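You operate a simulated robot arm through the tools that you are given. There is no shell and no other tool. Be economical: measure what you need, move in short steps, check, and stop when the job is done.

Carry out the task below with a simulated robot arm. There is one attempt and no reset: what you move stays moved.

Task
Fit the tall orange sponge into the grinder and give it a test run.
Fine: sponge wet and shield over before it runs; switch the grinder off again, leave the strip on.

It is judged by the outcome, as a careful person would: the job done as asked, and still so three seconds after it is handed in. It fails if anything else is knocked over, pushed out of place, dropped, spilled or broken.

Robot
A 7-joint arm with a two-finger parallel gripper, fixed in place. Base frame: the origin is at the foot of the arm, x ahead of it, y to its left, z up; the work surface is at about z = 0.753. Units: m, rad, N and s.
With the tool pointing down near the work surface it reaches from about 0.2 to 0.68 m from the base axis. Its first joint turns from -1.152 to 1.152 rad. Payload 2.4 kg.
Tool frame: the origin (TCP) lies between the finger pads and is the grasp point; the fingertips stand 0.03 m ahead of it; z points along the fingers, y is the line along which they close. Largest opening 0.094 m; finger width 0.028, thickness 0.01; the body of the gripper, 0.05 by 0.096 m, starts 0.055 m behind the TCP.
Orientation is that of the tool frame in the base frame, as a unit quaternion [w, x, y, z]. With the fingers straight down and closing along the base's y, the tool's x points along the base's -x, its y along +y and its z along -z.

Tools
- The arm moves only by the tool arm_command. Its argument "plan" is a list of rows, each a list of 7 numbers: the opening, from 0 (shut) to 1 (fully open), then the shift along the base's x, y, z in m, then the turn, a rotation vector about the base's x, y, z in rad. In form: [[claw, dx, dy, dz, wx, wy, wz], ...]. A call has 1 to 20 rows; each row shifts and turns the commanded pose from where the row before left it. Each row takes 0.2 s and may step no farther than 0.05 m and 0.15 rad from the row before; otherwise, or with a gripper value out of range, the whole call is refused. A pose out of reach is approached as far as the arm can. The call stops where the force on the tool passes 40 N (or 10 N more than at its start, if that is more) or the arm is blocked; 0.2 s more then pass. The fingers move at their own pace (about 0.153 m/s each) and stop on an object; they squeeze with about 31 N. The grip force told is the motor's: it shows also when the fingers shut on nothing. Time passes only in rows, and 0.2 s behind the last, so rows that do not move let the fingers close. It gives the time, the measured TCP pose, the force on the tool (base axes), the opening and the grip force at its end, in the units of the frame above (readings bear some noise), and new pictures: "views" is both (left out), scene, wrist or none.
- Cameras (640 x 400 px; columns grow to the right, rows downward): "scene" is fixed at [0.0471, 0.474, 1.4592]; the picture's right is [-0.71, -0.71, 0.00], its down [-0.31, 0.31, -0.90] and it looks along [0.63, -0.64, -0.44] (base axes); focal length 359 px, centre (320, 200). "wrist" rides on the gripper at [-0.037, 0, -0.058] in the tool frame; the picture's right is [0.00, -1.00, 0.00], its down [0.97, 0.00, -0.24] and it looks along [0.24, 0.00, 0.97] (tool axes); focal length 218 px, centre (320, 200).
- locate(camera, pixels): for up to 12 pixels [column, row] of the newest picture of that camera ("zoom" is the newest enlarged one), the place [x, y, z] in the base frame of the surface seen there, good to about 0.002 m. It takes no simulated time.
- close_up(camera, box): a new picture of the part [left, top, right, bottom] of that camera's present view, enlarged. It takes no simulated time.
- sign_off(): hands the job in; it is judged then, once.

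Go step by step. Measure first, check grasps and placings, and put right what went wrong. The budget is 80 turns and 120 pictures, counting those below and the enlarged ones. Unless the task says otherwise, let go and move clear before handing in, and close with one line.

The tools are called after ">>>" as a command line: name --pt "numbers of a row" for each row, then --argument value for the rest, lists and objects as JSON in quotes. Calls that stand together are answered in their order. arm_command: Moves the arm, as the interface text tells. Its arguments: {"type":"object","properties":{"plan":{"type":"array"},"views":{"type":"string","enum":["both","scene","wrist","none"]}},"required":["plan"]} The other tools are called the same way: locate (camera, pixels) gives the place of the surface under pixels of a picture; close_up (camera, box) takes an enlarged picture of a part of a camera's view; sign_off () hands the job in.

At the start:

```text
t: 0.0
tcp_pos: [0.3775, 0.0415, 1.2562]
orientation: [0.0, 0.0, 1.0, 0.0]
force: [1.4, 0.3, 0.8]
grip_width: 0.0939
gripper_force: 0.0
```

scene: 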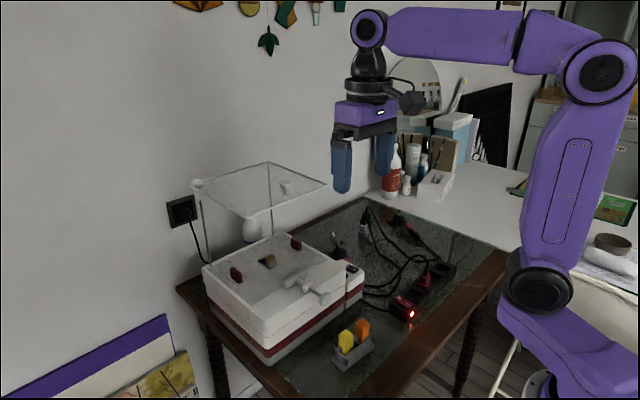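
wrist: 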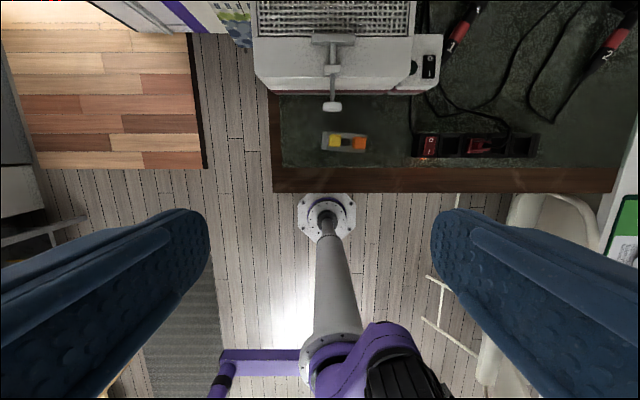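

The pictures show a grinder with a raised clear shield (scene ~260,190), a sponge tray with yellow and orange sponges (350,340), and a power strip (410,310). I'll enlarge these for detail.

>>> close_up --camera "scene" --box '[180, 150, 380, 275]'

>>> close_up --camera "scene" --box '[200, 225, 400, 350]'

>>> close_up --camera "scene" --box '[320, 200, 520, 325]'

>>> close_up --camera "wrist" --box '[240, 0, 560, 200]'

```text
3.20 times, centred on (280, 212) of scene
```

zoom: 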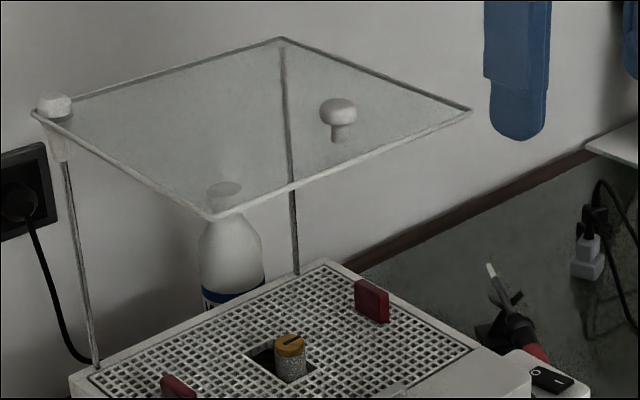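

```text
3.20 times, centred on (300, 288) of scene
```

zoom: 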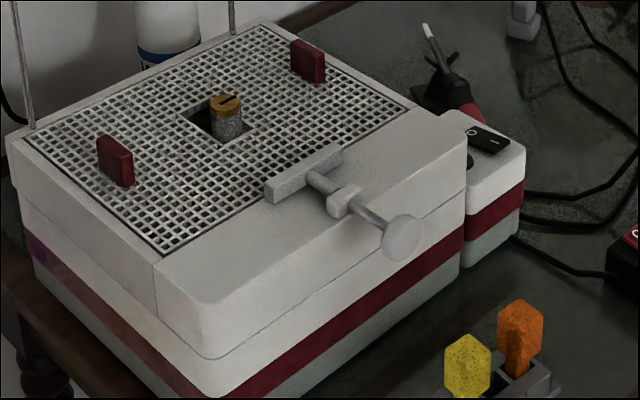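

```text
3.20 times, centred on (420, 262) of scene
```

zoom: 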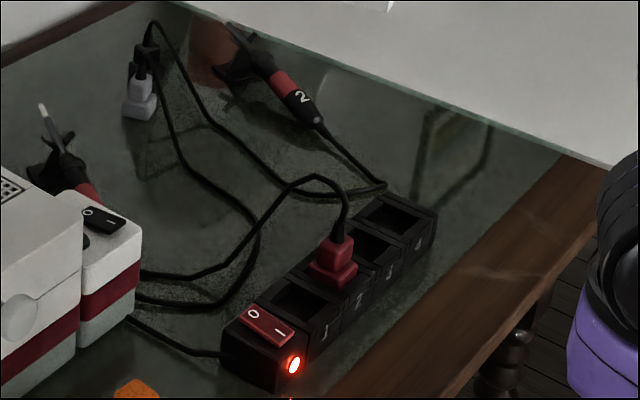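

```text
2.00 times, centred on (400, 100) of wrist
```

zoom: 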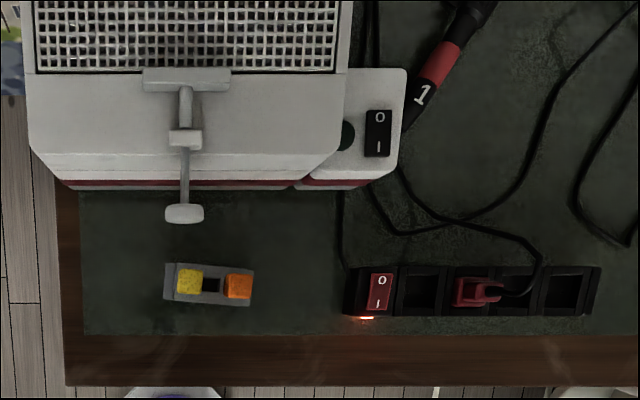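

The grinder has a grid with a hole and a bit at scene (270,262), and a rocker at (350,268). The cords and any water need a closer look. I'll measure key points first.

>>> locate --camera "scene" --pixels '[[362, 324], [346, 336], [270, 257], [262, 262], [350, 268], [285, 188], [196, 184], [236, 273], [296, 243], [325, 299], [412, 313], [250, 228]]'

>>> locate --camera "wrist" --pixels '[[334, 142], [359, 142], [345, 142], [429, 60], [429, 72], [430, 140], [430, 150], [332, 106], [480, 146], [322, 138], [367, 138], [345, 152]]'

>>> arm_command --pt "1 0.04 0 0 0 0 0" --pt "1 0.04 0 0 0 0 0" --pt "1 0.04 0 0 0 0 0" --views "wrist"

```text
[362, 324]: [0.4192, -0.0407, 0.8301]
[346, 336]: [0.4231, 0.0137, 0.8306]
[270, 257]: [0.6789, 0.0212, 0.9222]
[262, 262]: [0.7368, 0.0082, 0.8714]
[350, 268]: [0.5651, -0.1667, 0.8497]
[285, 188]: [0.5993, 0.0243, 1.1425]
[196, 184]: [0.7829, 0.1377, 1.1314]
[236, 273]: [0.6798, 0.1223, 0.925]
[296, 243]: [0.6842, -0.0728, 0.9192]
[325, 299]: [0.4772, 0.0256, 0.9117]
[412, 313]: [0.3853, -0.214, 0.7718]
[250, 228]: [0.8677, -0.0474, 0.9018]
```

```text
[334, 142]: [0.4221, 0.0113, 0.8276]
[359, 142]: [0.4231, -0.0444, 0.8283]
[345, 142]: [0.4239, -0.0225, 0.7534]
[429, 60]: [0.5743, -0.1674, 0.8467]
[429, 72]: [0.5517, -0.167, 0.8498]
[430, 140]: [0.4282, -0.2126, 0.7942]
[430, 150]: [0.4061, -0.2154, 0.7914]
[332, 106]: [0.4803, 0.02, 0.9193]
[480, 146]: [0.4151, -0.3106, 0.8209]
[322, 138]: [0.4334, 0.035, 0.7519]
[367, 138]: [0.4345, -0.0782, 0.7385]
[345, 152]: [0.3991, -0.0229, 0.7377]
```

```text
t: 0.8
tcp_pos: [0.499, 0.0411, 1.2556]
orientation: [0.0, 0.001, 1.0, 0.0]
force: [0.5, 0.5, -1.0]
grip_width: 0.0941
gripper_force: 0.0
```

wrist: 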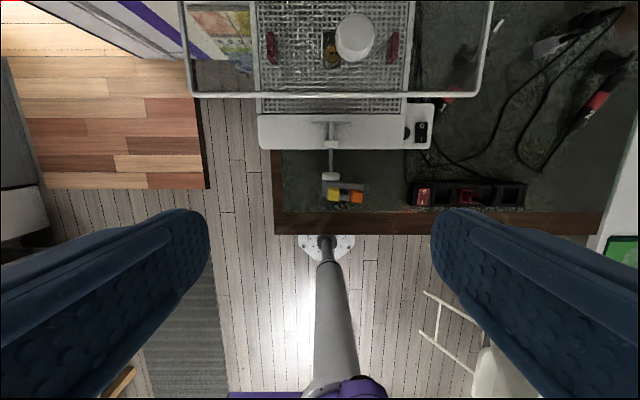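

The shield is a glass plate with a knob (wrist 355,38) on two posts. I'll measure the shield corners and enlarge the wrist view of grinder.

>>> locate --camera "scene" --pixels '[[268, 162], [326, 184], [247, 217], [193, 185], [205, 240], [210, 264], [270, 200], [272, 234], [247, 208], [285, 184], [197, 180], [230, 173]]'

>>> close_up --camera "wrist" --box '[180, 0, 500, 200]'

>>> close_up --camera "wrist" --box '[400, 0, 640, 150]'

>>> locate --camera "wrist" --pixels '[[355, 30], [330, 48], [330, 60], [480, 97], [190, 95], [480, 40], [185, 40], [272, 47], [393, 47], [331, 130], [331, 176], [345, 185]]'

```text
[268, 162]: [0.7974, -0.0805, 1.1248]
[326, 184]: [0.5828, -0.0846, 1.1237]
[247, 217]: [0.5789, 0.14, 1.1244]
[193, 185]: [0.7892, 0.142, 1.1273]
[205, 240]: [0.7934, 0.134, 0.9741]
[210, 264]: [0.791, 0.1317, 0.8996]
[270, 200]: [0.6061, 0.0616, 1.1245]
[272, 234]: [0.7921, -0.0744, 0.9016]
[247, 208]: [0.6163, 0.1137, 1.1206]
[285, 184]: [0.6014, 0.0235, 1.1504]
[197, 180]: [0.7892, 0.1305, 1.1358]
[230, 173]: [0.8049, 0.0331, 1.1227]
```

```text
2.00 times, centred on (340, 100) of wrist
```

zoom: 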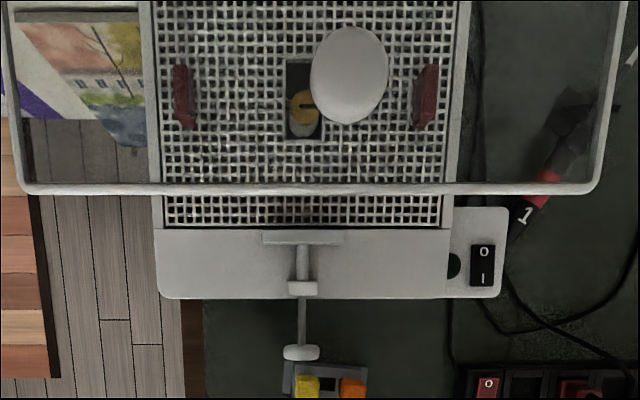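

```text
2.67 times, centred on (520, 75) of wrist
```

zoom: 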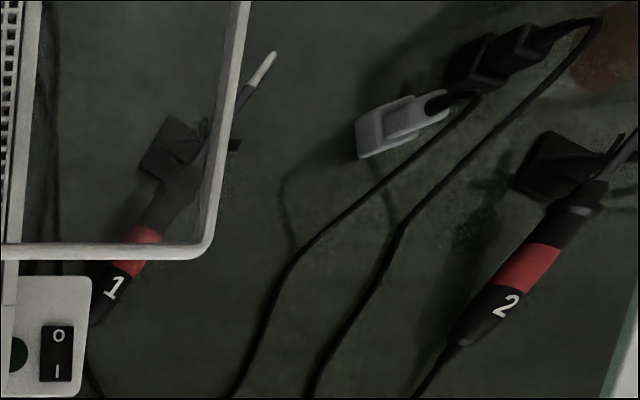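

```text
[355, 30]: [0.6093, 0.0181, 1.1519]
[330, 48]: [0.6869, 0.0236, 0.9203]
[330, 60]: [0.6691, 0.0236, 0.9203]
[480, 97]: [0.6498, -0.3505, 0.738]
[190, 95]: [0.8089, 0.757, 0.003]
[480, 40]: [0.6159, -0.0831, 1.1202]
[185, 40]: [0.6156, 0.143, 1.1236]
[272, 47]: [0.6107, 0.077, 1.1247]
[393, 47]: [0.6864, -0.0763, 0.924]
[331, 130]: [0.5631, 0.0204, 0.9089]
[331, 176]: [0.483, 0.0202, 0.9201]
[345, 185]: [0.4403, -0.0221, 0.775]
```

I see two loose plugs, white and black (zoom 390,120), plus a red one in the strip. I must trace which cord is the grinder's, so I'll fly over that side.

>>> arm_command --pt "1 0 -0.05 0 0 0 0" --pt "1 0 -0.05 0 0 0 0" --pt "1 0 -0.05 0 0 0 0" --pt "1 0 -0.05 0 0 0 0" --pt "1 0 -0.05 0 0 0 0" --pt "1 0 -0.05 0 0 0 0" --pt "1 0 0 0 0 0 0" --views "both"

```text
t: 2.4
tcp_pos: [0.499, -0.2615, 1.2569]
orientation: [0.0, -0.001, 1.0, 0.0]
force: [0.0, 0.4, 0.6]
grip_width: 0.094
gripper_force: 0.0
```

scene: 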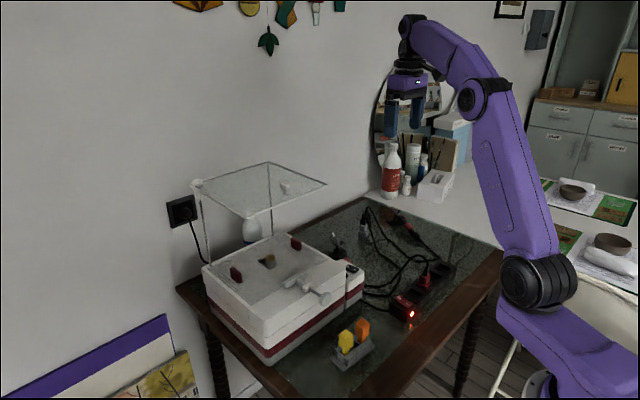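
wrist: 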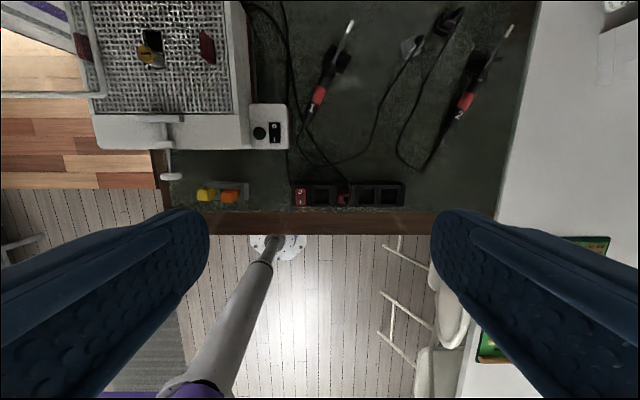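

>>> close_up --camera "wrist" --box '[230, 0, 550, 200]'

>>> close_up --camera "wrist" --box '[235, 90, 435, 215]'

>>> close_up --camera "wrist" --box '[60, 0, 260, 125]'

>>> close_up --camera "scene" --box '[160, 150, 260, 212]'

```text
2.00 times, centred on (390, 100) of wrist
```

zoom: 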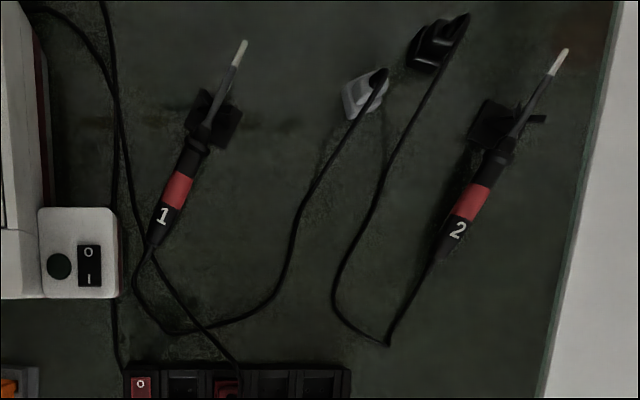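

```text
3.20 times, centred on (335, 152) of wrist
```

zoom: 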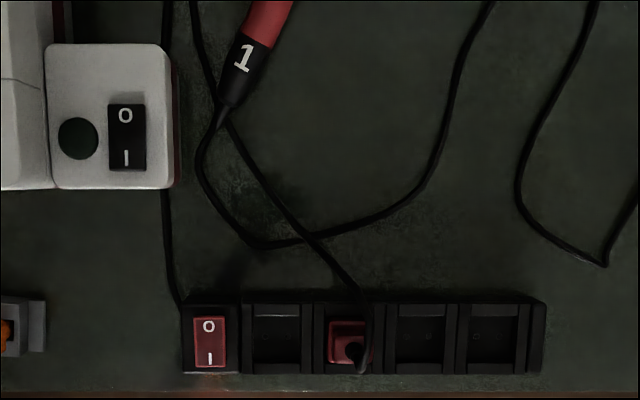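

```text
3.20 times, centred on (160, 62) of wrist
```

zoom: 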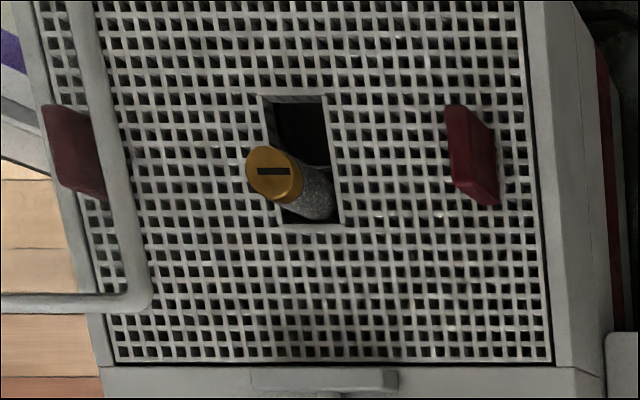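

```text
6.40 times, centred on (210, 181) of scene
```

zoom: 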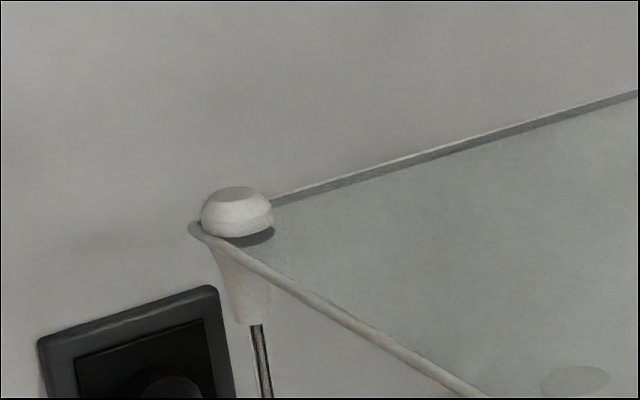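

Tracing the cords: the white plug goes to iron 1, the black one to iron 2, and the red plug (in the strip, lit) goes to the grinder, so power is in place. The shield pivots on the left post knob (scene 197,183); I'll measure the slot and then approach the shield's knob at about (0.605,0.02,1.15) to swing it aside.

>>> locate --camera "wrist" --pixels '[[141, 29], [163, 29], [167, 71], [147, 71], [157, 38], [154, 45], [160, 51], [145, 52], [205, 195], [228, 195], [268, 126], [268, 137]]'

>>> arm_command --pt "0.7 0.02 0.05 0 0 0 0" --pt "0.7 0.02 0.05 0 0 0 0" --pt "0.7 0.02 0.05 0 0 0 0" --pt "0.7 0.02 0.05 0 0 0 0" --pt "0.7 0.02 0.05 0 0 0 0" --pt "0.7 0.005 0.033 0 0 0 0" --pt "0.7 0 0 -0.03 0 0 0" --views "both"

```text
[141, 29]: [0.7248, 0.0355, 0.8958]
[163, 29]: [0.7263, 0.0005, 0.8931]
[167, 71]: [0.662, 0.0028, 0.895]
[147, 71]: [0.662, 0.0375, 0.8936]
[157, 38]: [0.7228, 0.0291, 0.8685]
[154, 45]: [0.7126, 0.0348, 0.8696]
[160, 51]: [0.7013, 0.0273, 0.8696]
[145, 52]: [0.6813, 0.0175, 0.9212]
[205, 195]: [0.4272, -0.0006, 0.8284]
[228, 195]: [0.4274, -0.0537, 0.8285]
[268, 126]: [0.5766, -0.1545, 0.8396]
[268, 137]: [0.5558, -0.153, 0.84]
```

```text
refused: row 1 steps farther than a row can; nothing moved
```

The slot spans x 0.662–0.724, y 0.001–0.037, with the bit at x≈0.68, so the sponge goes behind it at x≈0.71. Last move was refused for step length, so I'm resending smaller steps toward the shield knob.

>>> arm_command --pt "0.7 0.017 0.045 0 0 0 0" --pt "0.7 0.017 0.045 0 0 0 0" --pt "0.7 0.017 0.045 0 0 0 0" --pt "0.7 0.017 0.045 0 0 0 0" --pt "0.7 0.017 0.045 0 0 0 0" --pt "0.7 0.018 0.045 0 0 0 0" --pt "0.7 0.002 0.013 -0.02 0 0 0" --pt "0.7 0 0 0 0 0 0" --views "both"

```text
t: 4.2
tcp_pos: [0.5855, 0.025, 1.2346]
orientation: [0.0, 0.001, 1.0, 0.0]
force: [0.0, 0.4, 0.2]
grip_width: 0.0657
gripper_force: 0.1
out of reach, approached as far as the arm can: row 6
```

scene: 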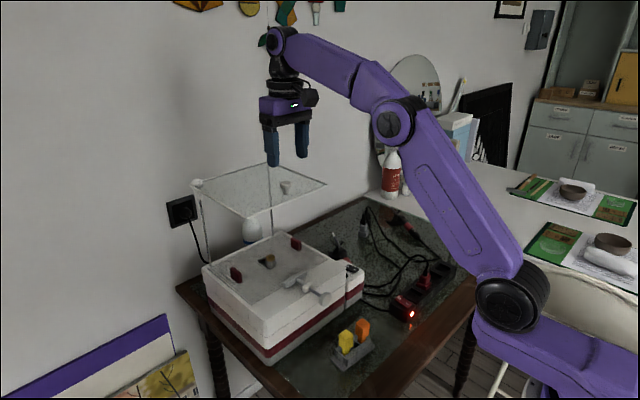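
wrist: 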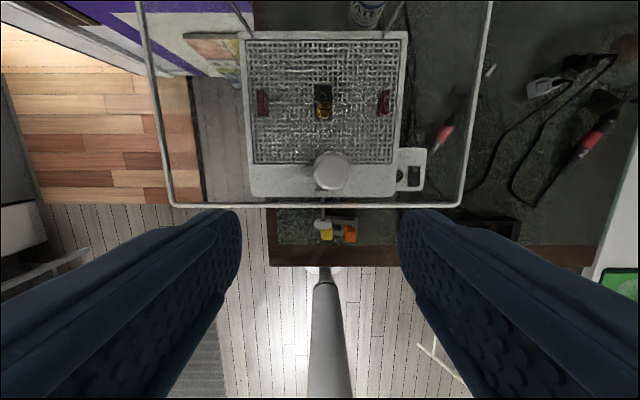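

The knob now shows at wrist (331,170), and reach ends near x=0.586 at this height; it should grow lower down. I'll measure the knob accurately and descend.

>>> locate --camera "wrist" --pixels '[[331, 165], [315, 165], [347, 165], [331, 154], [331, 182], [331, 190]]'

>>> arm_command --pt "0.7 0 0 -0.025 0 0 0" --pt "0.7 0 0 -0.02 0 0 0" --pt "0.7 0 0 0 0 0 0" --views "wrist"

```text
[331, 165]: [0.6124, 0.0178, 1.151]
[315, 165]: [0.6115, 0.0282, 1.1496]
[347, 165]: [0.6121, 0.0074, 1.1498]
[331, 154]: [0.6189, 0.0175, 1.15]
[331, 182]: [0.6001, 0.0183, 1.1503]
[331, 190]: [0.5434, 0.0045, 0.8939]
```

```text
t: 5.0
tcp_pos: [0.5872, 0.0261, 1.191]
orientation: [0.0, -0.001, 1.0, 0.0]
force: [0.4, 0.2, -0.6]
grip_width: 0.0659
gripper_force: 0.0
```

wrist: 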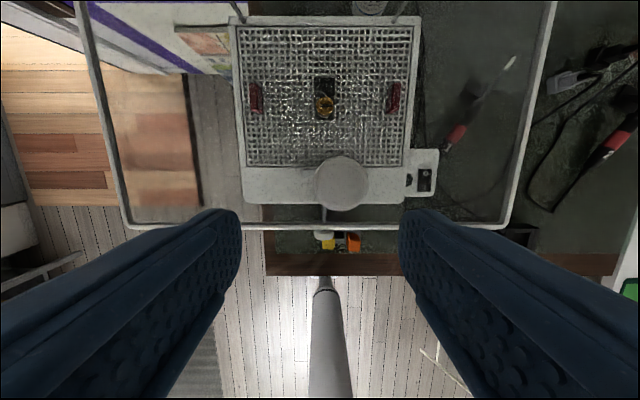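

Knob centre is about (0.608, 0.018), top z 1.151. I'll move over it in x, and descend to tips at ~1.135.

>>> arm_command --pt "0.7 0.01 -0.008 0 0 0 0" --pt "0.7 0.01 0 0 0 0 0" --pt "0.7 0 0 -0.013 0 0 0" --pt "0.7 0 0 -0.013 0 0 0" --pt "0.7 0 0 0 0 0 0" --views "both"

```text
t: 6.2
tcp_pos: [0.6056, 0.0165, 1.163]
orientation: [0.001, -0.001, 1.0, 0.0]
force: [-0.4, 0.0, 0.6]
grip_width: 0.0656
gripper_force: 0.0
```

scene: 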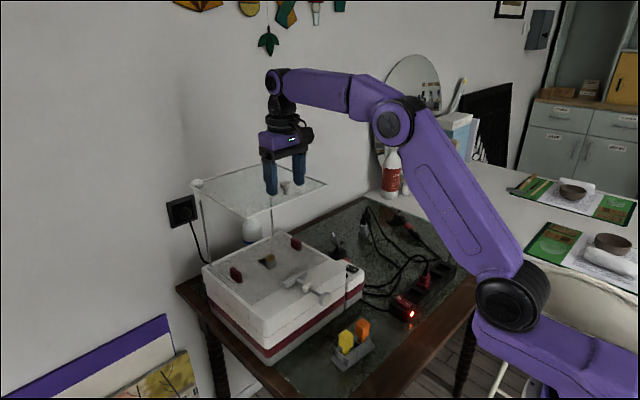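
wrist: 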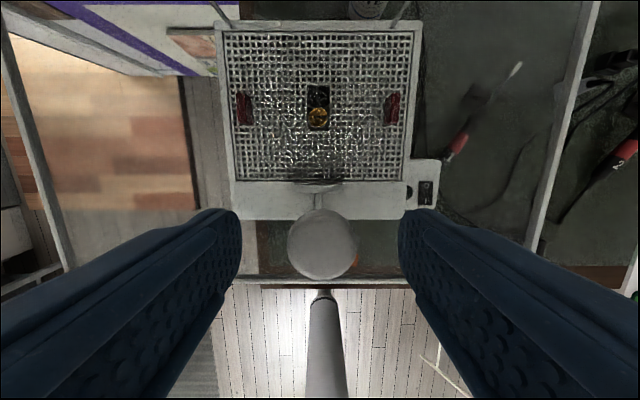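

The knob sits between the fingers (wrist 320,243). I'll cage it loosely and try swinging +y a little along the arc about the left post.

>>> arm_command --pt "0.4 0 0 0 0 0 0" --pt "0.4 0 0 0 0 0 0" --pt "0.4 -0.006 0.01 0 0 0 0" --pt "0.4 -0.005 0.01 0 0 0 0" --pt "0.4 -0.005 0.01 0 0 0 0" --pt "0.4 0 0 0 0 0 0" --views "both"

```text
t: 7.6
tcp_pos: [0.5906, 0.0489, 1.1643]
orientation: [0.0, -0.001, 1.0, 0.0]
force: [0.8, 1.3, 0.3]
grip_width: 0.038
gripper_force: 0.1
```

scene: 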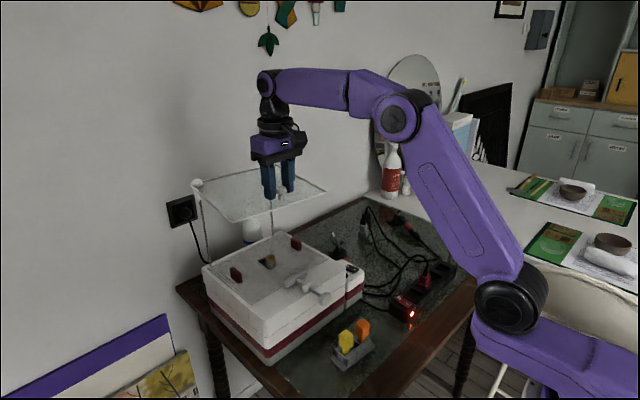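
wrist: 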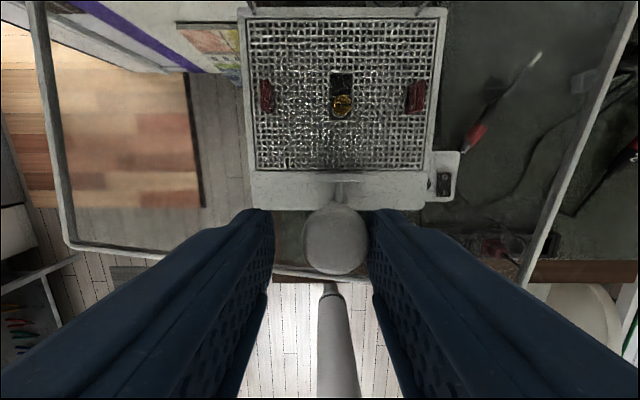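

The plate turned in the wrist view with little force, so it pivots on the left post. I'll continue along the arc.

>>> arm_command --pt "0.4 -0.003 0.017 0 0 0 0" --pt "0.4 -0.006 0.018 0 0 0 0" --pt "0.4 -0.004 0.018 0 0 0 0" --pt "0.4 -0.002 0.018 0 0 0 0" --pt "0.4 -0.001 0.019 0 0 0 0" --pt "0.4 0.001 0.019 0 0 0 0" --pt "0.4 0.002 0.018 0 0 0 0" --pt "0.4 0.004 0.018 0 0 0 0" --pt "0.4 0.006 0.018 0 0 0 0" --pt "0.4 0.007 0.0175 0 0 0 0" --pt "0.4 0.009 0.0165 0 0 0 0" --pt "0.4 0.01 0.016 0 0 0 0" --pt "0.4 0 0 0 0 0 0" --views "both"

```text
t: 10.4
tcp_pos: [0.5949, 0.2414, 1.159]
orientation: [0.0, 0.001, 1.0, -0.001]
force: [-0.1, 0.9, -0.4]
grip_width: 0.0374
gripper_force: 0.1
out of reach, approached as far as the arm can: row 11, 12
```

scene: 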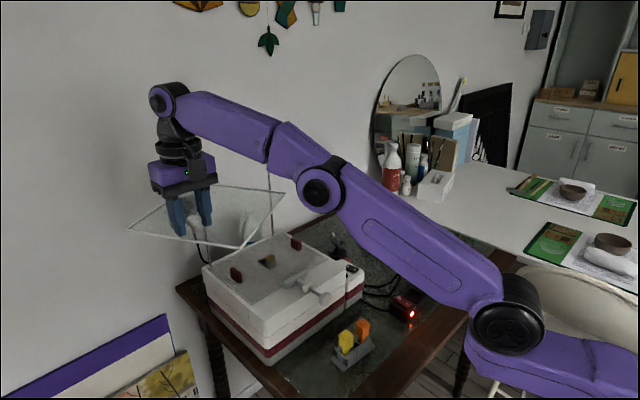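
wrist: 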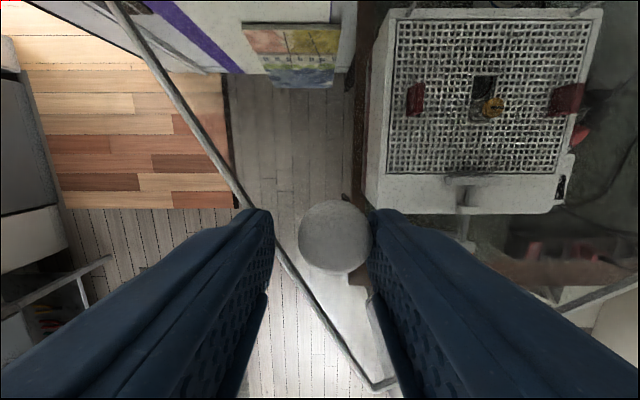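

The shield has turned about 60° (scene 200,215), then the arm hit its reach. I'll leave the knob and push the plate's near edge with closed fingers, further from the arm's limit.

>>> arm_command --pt "0.4 -0.015 -0.015 0 0 0 0" --pt "0.4 -0.01 -0.01 0.02 0 0 0" --pt "0.4 0 0 0.03 0 0 0" --pt "0 0 -0.045 0 0 0 0" --pt "0 0 -0.045 0 0 0 0" --pt "0 0 -0.045 0 0 0 0" --pt "0 0 -0.045 0 0 0 0" --pt "0 0 -0.045 0 0 0 0" --pt "0 0 0 0 0 0 0" --views "both"

```text
t: 12.4
tcp_pos: [0.5713, -0.0099, 1.2091]
orientation: [0.0, 0.0, 1.0, 0.0]
force: [-0.1, 0.2, 0.7]
grip_width: 0.0001
gripper_force: 30.5
```

scene: 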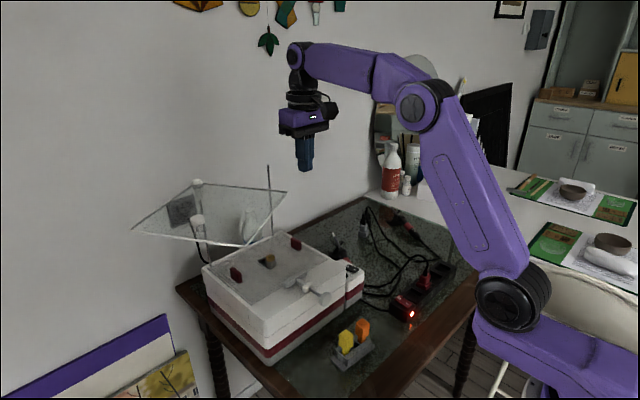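
wrist: 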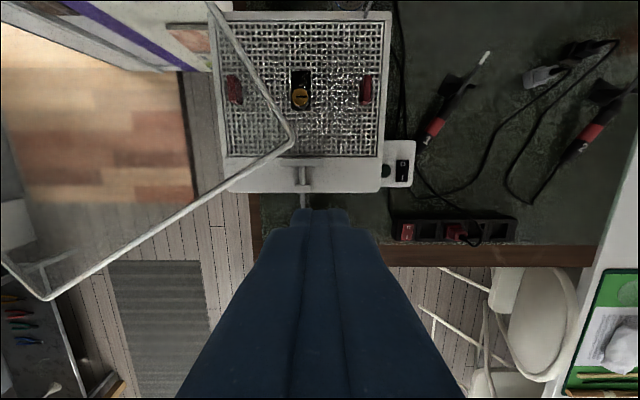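

The near corner of the shield is at wrist (292,140) and scene (250,245); I'll locate its edge before pushing.

>>> locate --camera "scene" --pixels '[[247, 245], [265, 222], [285, 193], [200, 238], [135, 230], [197, 219], [197, 182], [267, 168]]'

>>> locate --camera "wrist" --pixels '[[291, 146], [289, 128], [250, 68], [217, 14], [232, 178], [45, 297]]'

```text
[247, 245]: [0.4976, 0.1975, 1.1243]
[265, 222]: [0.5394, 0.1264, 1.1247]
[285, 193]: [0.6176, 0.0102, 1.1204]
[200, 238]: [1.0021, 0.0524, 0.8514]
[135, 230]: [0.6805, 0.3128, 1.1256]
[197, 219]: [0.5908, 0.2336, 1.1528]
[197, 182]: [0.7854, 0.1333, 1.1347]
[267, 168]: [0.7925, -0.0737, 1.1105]
```

```text
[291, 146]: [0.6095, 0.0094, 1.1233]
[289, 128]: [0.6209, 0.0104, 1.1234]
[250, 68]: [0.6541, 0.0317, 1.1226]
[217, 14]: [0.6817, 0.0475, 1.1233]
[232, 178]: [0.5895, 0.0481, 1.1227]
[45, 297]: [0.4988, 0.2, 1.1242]
```

Shield edge near x=0.63 is at y≈0.018. I'll move beside it, lower, and push it +y.

>>> arm_command --pt "0 0 -0.035 0 0 0 0" --pt "0 0.01 0 -0.03 0 0 0" --pt "0 0.02 0 -0.03 0 0 0" --pt "0 0.02 0 -0.009 0 0 0" --pt "0 0.01 0 0 0 0 0" --pt "0 0 0 0 0 0 0" --pt "0 0 0.02 0 0 0 0" --pt "0 0 0.02 0 0 0 0" --pt "0 0 0.015 0 0 0 0" --pt "0 0 0.015 0 0 0 0" --pt "0 0 0.015 0 0 0 0" --pt "0 0 0.015 0 0 0 0" --pt "0 0 0.015 0 0 0 0" --pt "0 0 0.015 0 0 0 0" --pt "0 0 0.01 0 0 0 0" --pt "0 0 0 0 0 0 0" --views "both"

```text
t: 15.8
tcp_pos: [0.6318, 0.0968, 1.1414]
orientation: [0.0, 0.0, 1.0, 0.001]
force: [0.2, 0.8, 0.3]
grip_width: 0.0
gripper_force: 30.9
```

scene: 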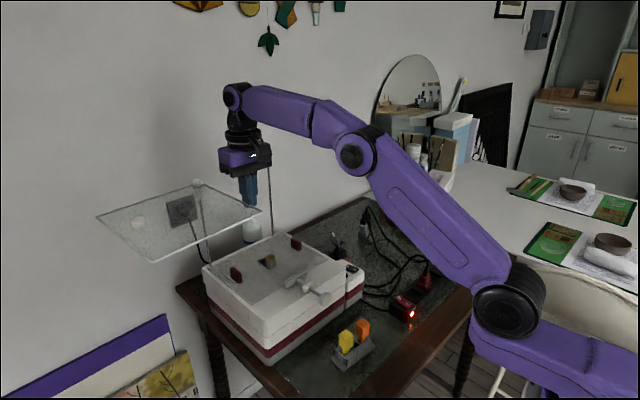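
wrist: 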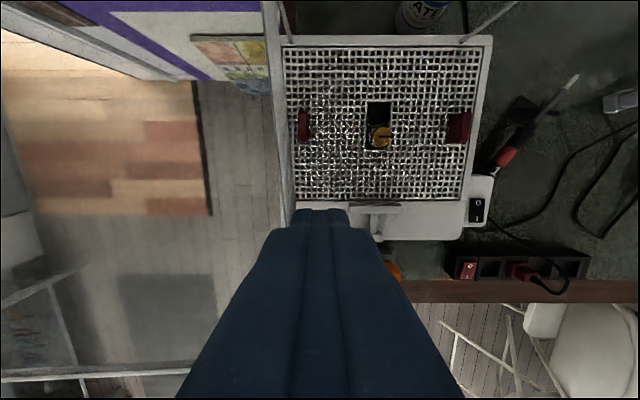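

The shield is now fully aside. Looking into the slot (wrist 380,115) and at the bottle (415,15) for water.

>>> close_up --camera "wrist" --box '[340, 80, 420, 130]'

>>> close_up --camera "wrist" --box '[360, 0, 520, 100]'

>>> locate --camera "wrist" --pixels '[[366, 102], [390, 102], [367, 149], [391, 151], [373, 107], [378, 120], [385, 110], [380, 135], [404, 206], [376, 230], [378, 238], [478, 210]]'

>>> close_up --camera "scene" --box '[320, 305, 400, 380]'

```text
8.00 times, centred on (380, 105) of wrist
```

zoom: 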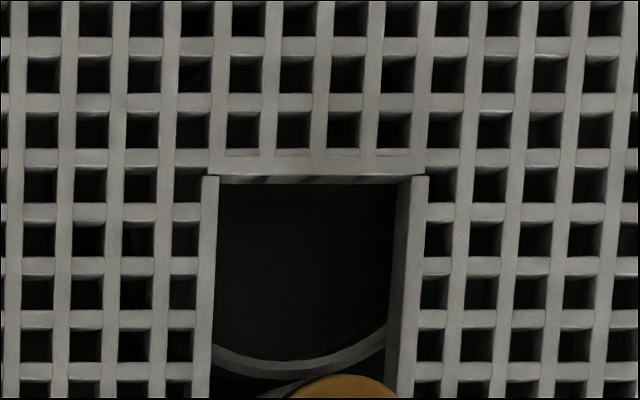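

```text
4.00 times, centred on (440, 50) of wrist
```

zoom: 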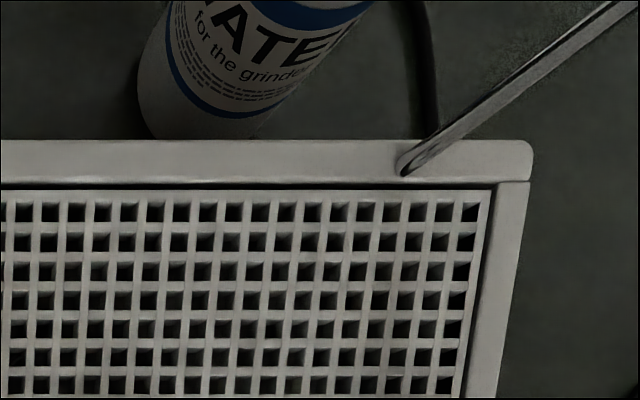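

```text
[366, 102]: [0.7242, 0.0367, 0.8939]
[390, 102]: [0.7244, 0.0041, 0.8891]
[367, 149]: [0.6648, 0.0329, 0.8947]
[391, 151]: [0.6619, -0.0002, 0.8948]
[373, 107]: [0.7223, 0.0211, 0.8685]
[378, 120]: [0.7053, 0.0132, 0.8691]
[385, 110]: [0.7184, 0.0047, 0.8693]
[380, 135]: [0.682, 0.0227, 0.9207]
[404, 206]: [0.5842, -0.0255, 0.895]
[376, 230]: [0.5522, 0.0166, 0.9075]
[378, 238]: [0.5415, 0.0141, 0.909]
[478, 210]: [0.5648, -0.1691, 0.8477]
```

```text
5.33 times, centred on (360, 342) of scene
```

zoom: 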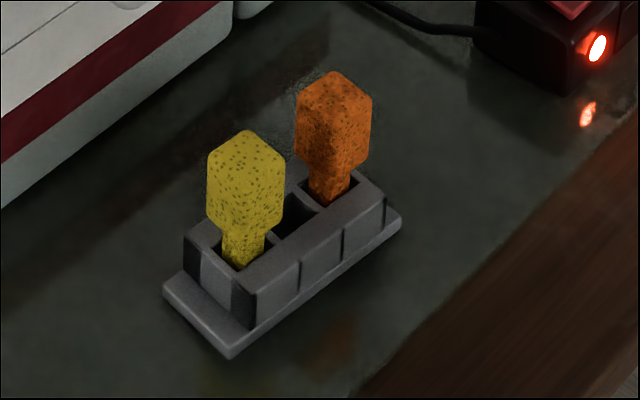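

The bottle is marked water for the grinder, but it is behind the machine; the slot floor reads a flat z≈0.869 that may be water or a tray. I'll look at the other candidates (bowls at scene 573,188 and 613,240, the spray bottle) and the surfaces.

>>> close_up --camera "scene" --box '[500, 160, 640, 290]'

>>> locate --camera "scene" --pixels '[[573, 192], [613, 243], [390, 175], [415, 155], [252, 228], [358, 336], [250, 220]]'

>>> close_up --camera "scene" --box '[370, 120, 480, 200]'

>>> close_up --camera "scene" --box '[225, 235, 385, 335]'

```text
3.08 times, centred on (570, 225) of scene
```

zoom: 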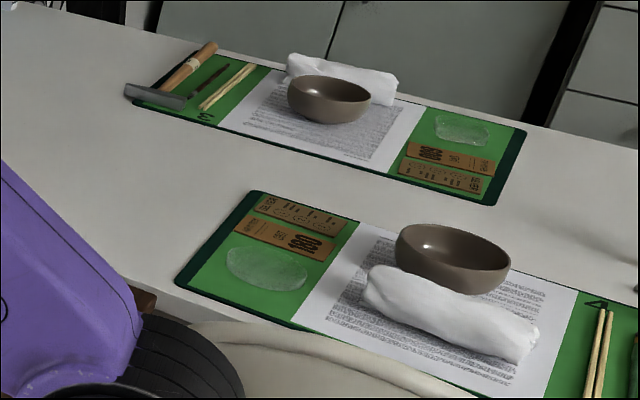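

```text
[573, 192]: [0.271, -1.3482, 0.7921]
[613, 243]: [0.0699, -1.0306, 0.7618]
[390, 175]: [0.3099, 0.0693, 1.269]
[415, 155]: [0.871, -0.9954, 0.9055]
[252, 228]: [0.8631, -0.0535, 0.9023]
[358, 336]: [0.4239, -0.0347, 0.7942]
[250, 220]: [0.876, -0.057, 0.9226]
```

```text
5.00 times, centred on (425, 160) of scene
```

zoom: 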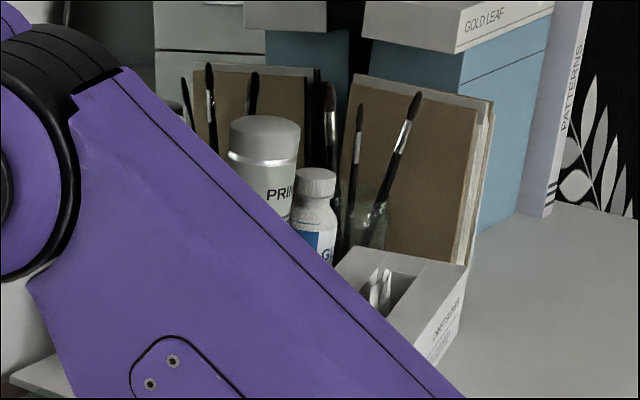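

```text
4.00 times, centred on (305, 285) of scene
```

zoom: 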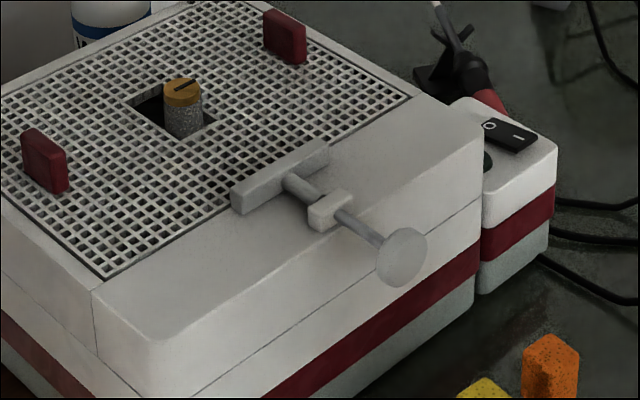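

Those other vessels are out of reach, so the likely water source is the grinder's own reservoir under the grid. I'll go over the sponge holder to measure the orange sponge.

>>> arm_command --pt "0 0 -0.03 0 0 0 0" --pt "0 -0.03 -0.03 0 0 0 0" --pt "0.3 -0.04 -0.02 0 0 0 0" --pt "0.6 -0.04 -0.02 -0.02 0 0 0" --pt "0.6 -0.04 -0.02 -0.02 0 0 0" --pt "0.6 -0.03 -0.02 -0.03 0 0 0" --pt "0.6 -0.01 0 -0.04 0 0 0" --pt "0.6 0 0 -0.03 0 0 0" --pt "0.6 0 0 0 0 0 0" --views "both"

```text
t: 17.8
tcp_pos: [0.4399, -0.042, 1.0021]
orientation: [0.0, 0.001, 1.0, 0.0]
force: [0.9, -0.1, 0.0]
grip_width: 0.0565
gripper_force: 0.1
```

scene: 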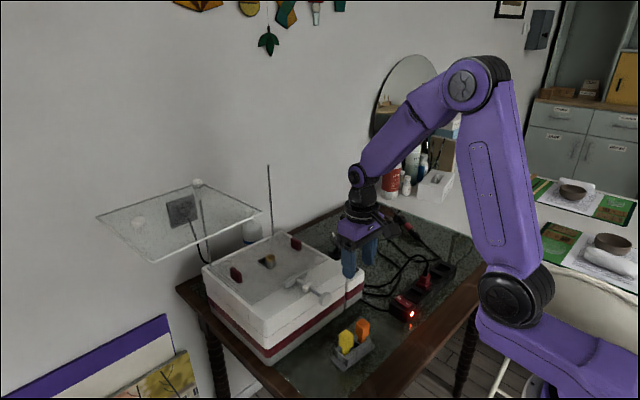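
wrist: 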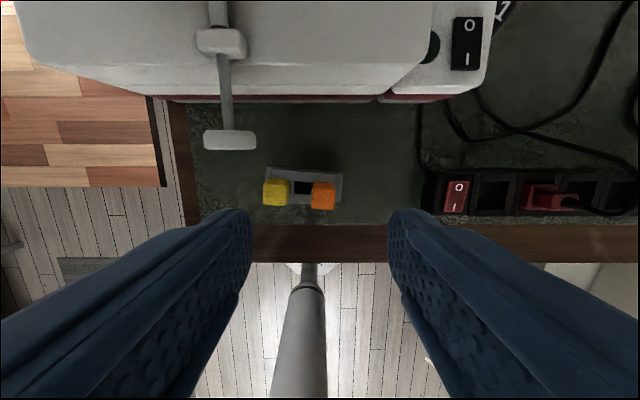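

>>> close_up --camera "wrist" --box '[250, 155, 362, 225]'

>>> locate --camera "wrist" --pixels '[[323, 202], [314, 202], [333, 202], [323, 208], [323, 186], [323, 195], [275, 200], [302, 187], [340, 178], [341, 200], [297, 188], [268, 170]]'

>>> locate --camera "scene" --pixels '[[362, 321], [358, 335], [362, 339], [369, 340], [362, 333], [345, 333], [344, 348], [346, 352], [375, 345]]'

```text
5.71 times, centred on (306, 190) of wrist
```

zoom: 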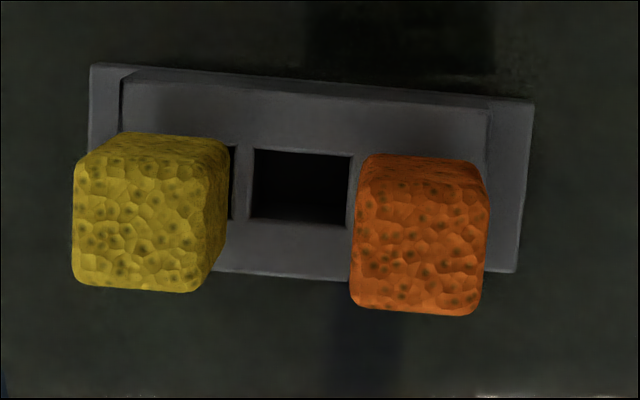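

```text
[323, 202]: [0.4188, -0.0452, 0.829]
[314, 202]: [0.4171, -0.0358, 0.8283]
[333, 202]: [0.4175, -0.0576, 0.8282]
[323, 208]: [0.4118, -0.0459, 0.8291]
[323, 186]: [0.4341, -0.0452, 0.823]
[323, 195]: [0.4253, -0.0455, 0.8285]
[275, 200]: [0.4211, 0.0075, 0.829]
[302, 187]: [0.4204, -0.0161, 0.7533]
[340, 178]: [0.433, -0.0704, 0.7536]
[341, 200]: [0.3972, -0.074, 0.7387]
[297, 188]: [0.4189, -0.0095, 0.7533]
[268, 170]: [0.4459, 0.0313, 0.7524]
```

```text
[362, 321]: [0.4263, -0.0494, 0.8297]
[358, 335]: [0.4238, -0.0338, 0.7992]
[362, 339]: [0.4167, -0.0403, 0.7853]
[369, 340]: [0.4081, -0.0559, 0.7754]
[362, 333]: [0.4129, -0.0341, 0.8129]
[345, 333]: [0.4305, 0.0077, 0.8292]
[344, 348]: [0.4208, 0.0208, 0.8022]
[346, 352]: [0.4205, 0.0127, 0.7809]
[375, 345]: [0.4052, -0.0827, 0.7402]
```

The orange head spans x 0.409–0.434, y −0.034…−0.057, z 0.797–0.829, with its stem in the holder, turned about −4°. I'll align and descend with a modest opening so as to miss the yellow one.

>>> arm_command --pt "0.46 -0.019 -0.0035 0 0 0 -0.07" --pt "0.46 0 0 -0.04 0 0 0" --pt "0.46 0 0 -0.04 0 0 0" --pt "0.46 0 0 -0.03 0 0 0" --pt "0.46 0 0 -0.02 0 0 0" --pt "0.46 0 0 0 0 0 0" --views "both"

```text
t: 19.2
tcp_pos: [0.4256, -0.0443, 0.8707]
orientation: [0.0, 0.035, 0.999, -0.001]
force: [0.1, -0.8, 0.5]
grip_width: 0.0432
gripper_force: 0.0
```

scene: 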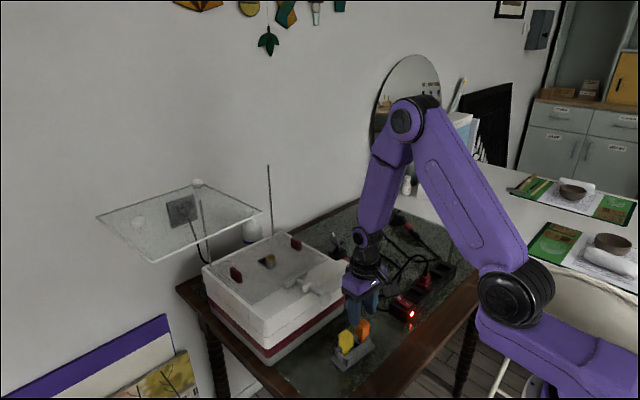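
wrist: 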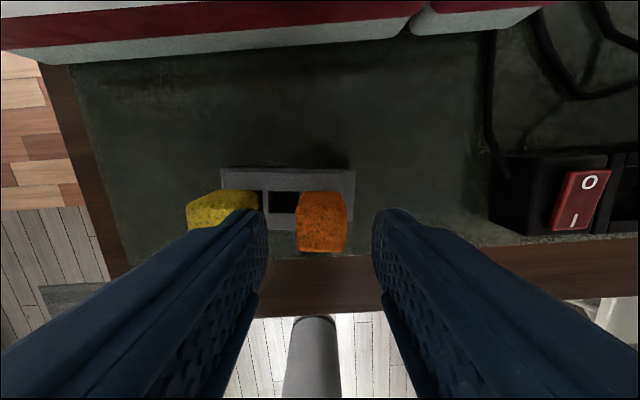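

The orange head is centred (320,220) between the fingers. The left finger looks close to the yellow one (258,205), so I'll measure that gap.

>>> locate --camera "wrist" --pixels '[[256, 202], [250, 204], [225, 205], [300, 215], [345, 215], [322, 245], [322, 200], [240, 222]]'

>>> close_up --camera "wrist" --box '[160, 150, 420, 312]'

```text
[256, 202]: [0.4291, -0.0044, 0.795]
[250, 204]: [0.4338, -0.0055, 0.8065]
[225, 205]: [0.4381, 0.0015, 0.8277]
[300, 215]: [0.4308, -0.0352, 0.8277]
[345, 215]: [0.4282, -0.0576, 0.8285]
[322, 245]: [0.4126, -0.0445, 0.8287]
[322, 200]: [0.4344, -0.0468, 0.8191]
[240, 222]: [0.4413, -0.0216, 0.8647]
```

```text
2.46 times, centred on (290, 231) of wrist
```

zoom: 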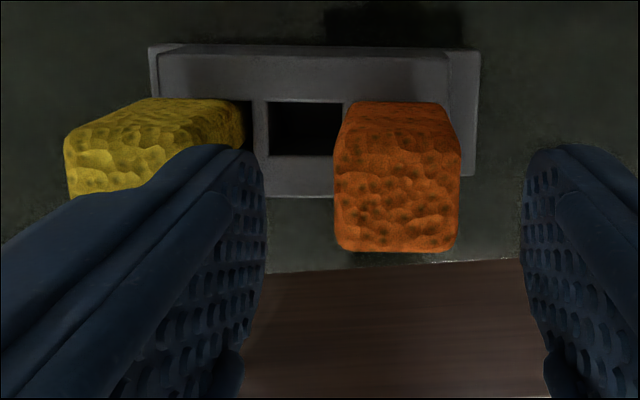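

The yellow edge is at y −0.0055 and the finger's outer face near −0.013, so it clears by 7 mm. Descending and gripping.

>>> arm_command --pt "0.46 -0.003 -0.0018 0 0 0 0" --pt "0.46 0 0 -0.02 0 0 0" --pt "0.46 0 0 -0.018 0 0 0" --pt "0.46 0 0 0 0 0 0" --pt "0.15 0 0 0 0 0 0" --pt "0.15 0 0 0 0 0 0" --views "wrist"

```text
t: 20.6
tcp_pos: [0.4176, -0.0483, 0.8349]
orientation: [0.001, 0.036, 0.999, 0.0]
force: [-1.0, 0.8, -0.1]
grip_width: 0.0245
gripper_force: 31.3
```

wrist: 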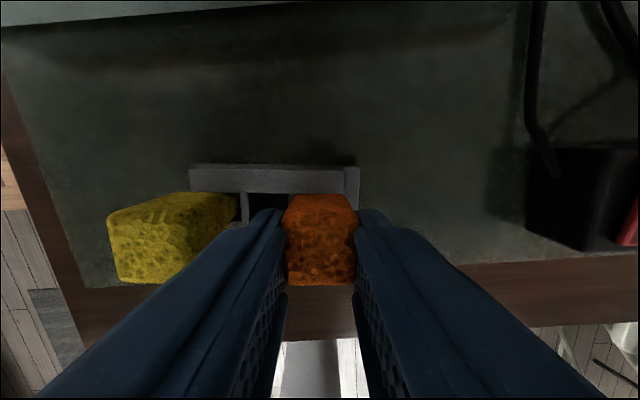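

Gripped at width 0.0245. Lifting straight up.

>>> arm_command --pt "0.15 0 0 0.015 0 0 0" --pt "0.15 0 0 0.02 0 0 0" --pt "0.15 0 0 0.03 0 0 0" --pt "0.15 0 0 0.04 0 0 0" --pt "0.15 0 0 0.04 0 0 0" --pt "0.15 0 0 0.04 0 0 0.07" --pt "0.15 0 0 0 0 0 0" --views "both"

```text
t: 22.2
tcp_pos: [0.4205, -0.0479, 1.0208]
orientation: [0.0, 0.0, 1.0, 0.0]
force: [0.7, -0.4, -0.6]
grip_width: 0.0241
gripper_force: 31.0
```

scene: 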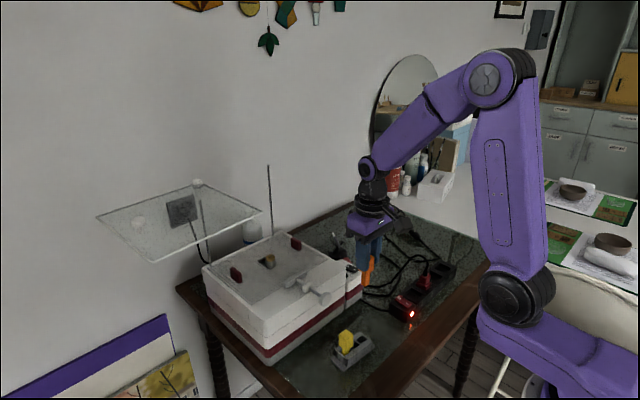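
wrist: 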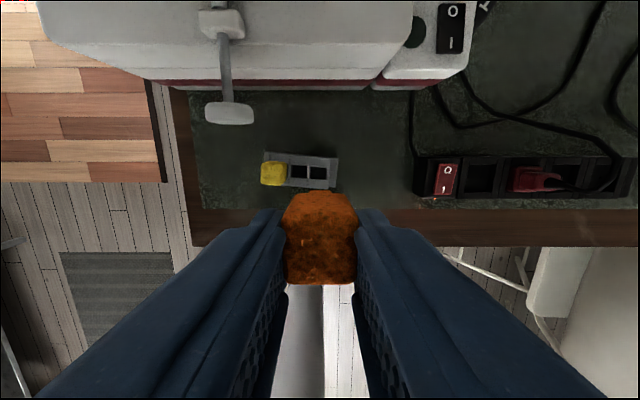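

Sponge is held (scene 370,268) and the holder undisturbed. I'll check its shape and stem length before moving to the slot.

>>> close_up --camera "scene" --box '[340, 230, 404, 290]'

>>> locate --camera "scene" --pixels '[[368, 260], [367, 268], [365, 276], [366, 280], [366, 283], [371, 276], [375, 252]]'

```text
6.67 times, centred on (372, 260) of scene
```

zoom: 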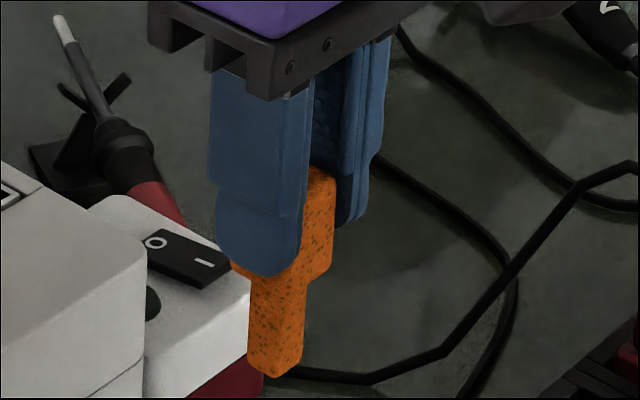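

```text
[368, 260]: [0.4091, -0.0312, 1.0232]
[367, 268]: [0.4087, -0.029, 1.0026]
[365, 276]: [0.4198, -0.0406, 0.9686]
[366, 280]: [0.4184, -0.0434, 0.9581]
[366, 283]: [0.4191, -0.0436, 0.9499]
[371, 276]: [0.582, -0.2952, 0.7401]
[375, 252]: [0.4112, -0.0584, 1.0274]
```

The stem bottom is about 0.079 below the TCP, and the head is held square. I'll carry it at z≈1.05 to before the slot.

>>> arm_command --pt "0.15 0.01 0 0.03 0 0 0" --pt "0.15 0.035 0.01 0 0 0 0" --pt "0.15 0.04 0.012 0 0 0 0" --pt "0.15 0.04 0.012 0 0 0 0" --pt "0.15 0.04 0.012 0 0 0 0" --pt "0.15 0.04 0.012 0 0 0 0" --pt "0.15 0.035 0.009 0 0 0 0" --pt "0.15 0.02 0 0 0 0 0" --pt "0.15 0.015 0 0 0 0 0" --pt "0.15 0 0 0 0 0 0" --views "both"

```text
t: 24.4
tcp_pos: [0.6818, 0.0192, 1.0483]
orientation: [0.0, 0.0, 1.0, 0.001]
force: [-0.6, -0.3, 0.4]
grip_width: 0.0241
gripper_force: 31.1
out of reach, approached as far as the arm can: row 9
```

scene: 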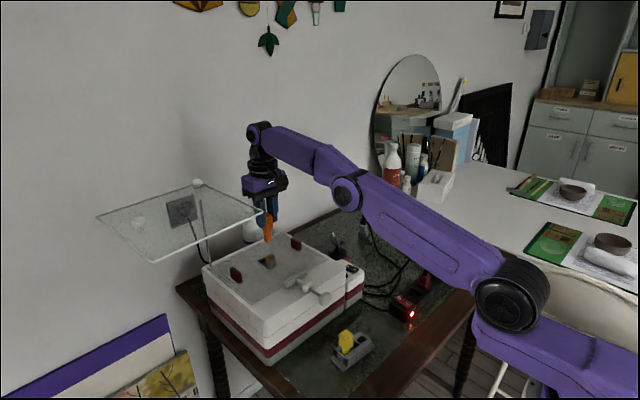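
wrist: 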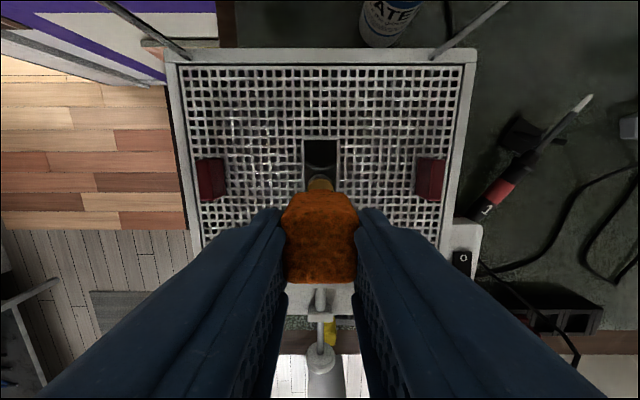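

Reach limits me to x≈0.68 at this height; lower plus a slight outward tilt (−0.09 rad about y) gets to x≈0.709. I'll descend partway while tilting.

>>> arm_command --pt "0.15 0 0 -0.01 0 -0.05 0" --pt "0.15 0.008 0 0 0 -0.05 0" --pt "0.15 0.01 0 -0.01 0 0 0" --pt "0.15 0.009 0 -0.005 0 0 0" --pt "0.15 0 0 0 0 0 0" --views "both"

```text
t: 25.6
tcp_pos: [0.7068, 0.0186, 1.0233]
orientation: [0.05, -0.001, 0.999, 0.0]
force: [0.0, -0.7, -0.3]
grip_width: 0.0244
gripper_force: 30.7
```

scene: 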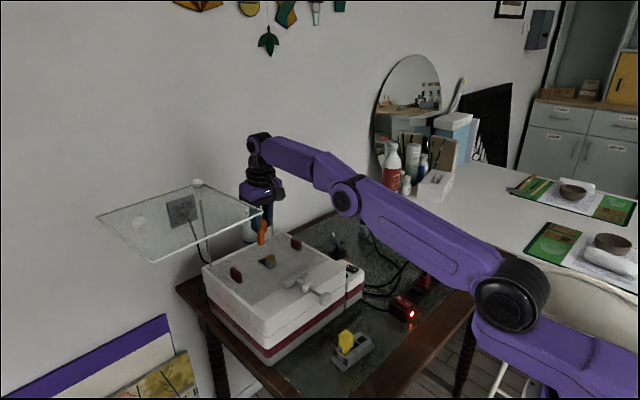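
wrist: 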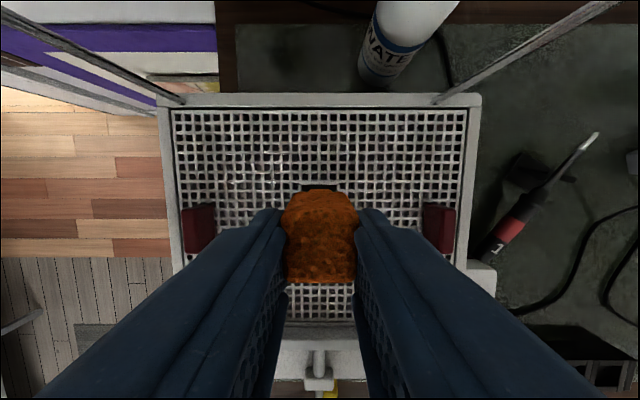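

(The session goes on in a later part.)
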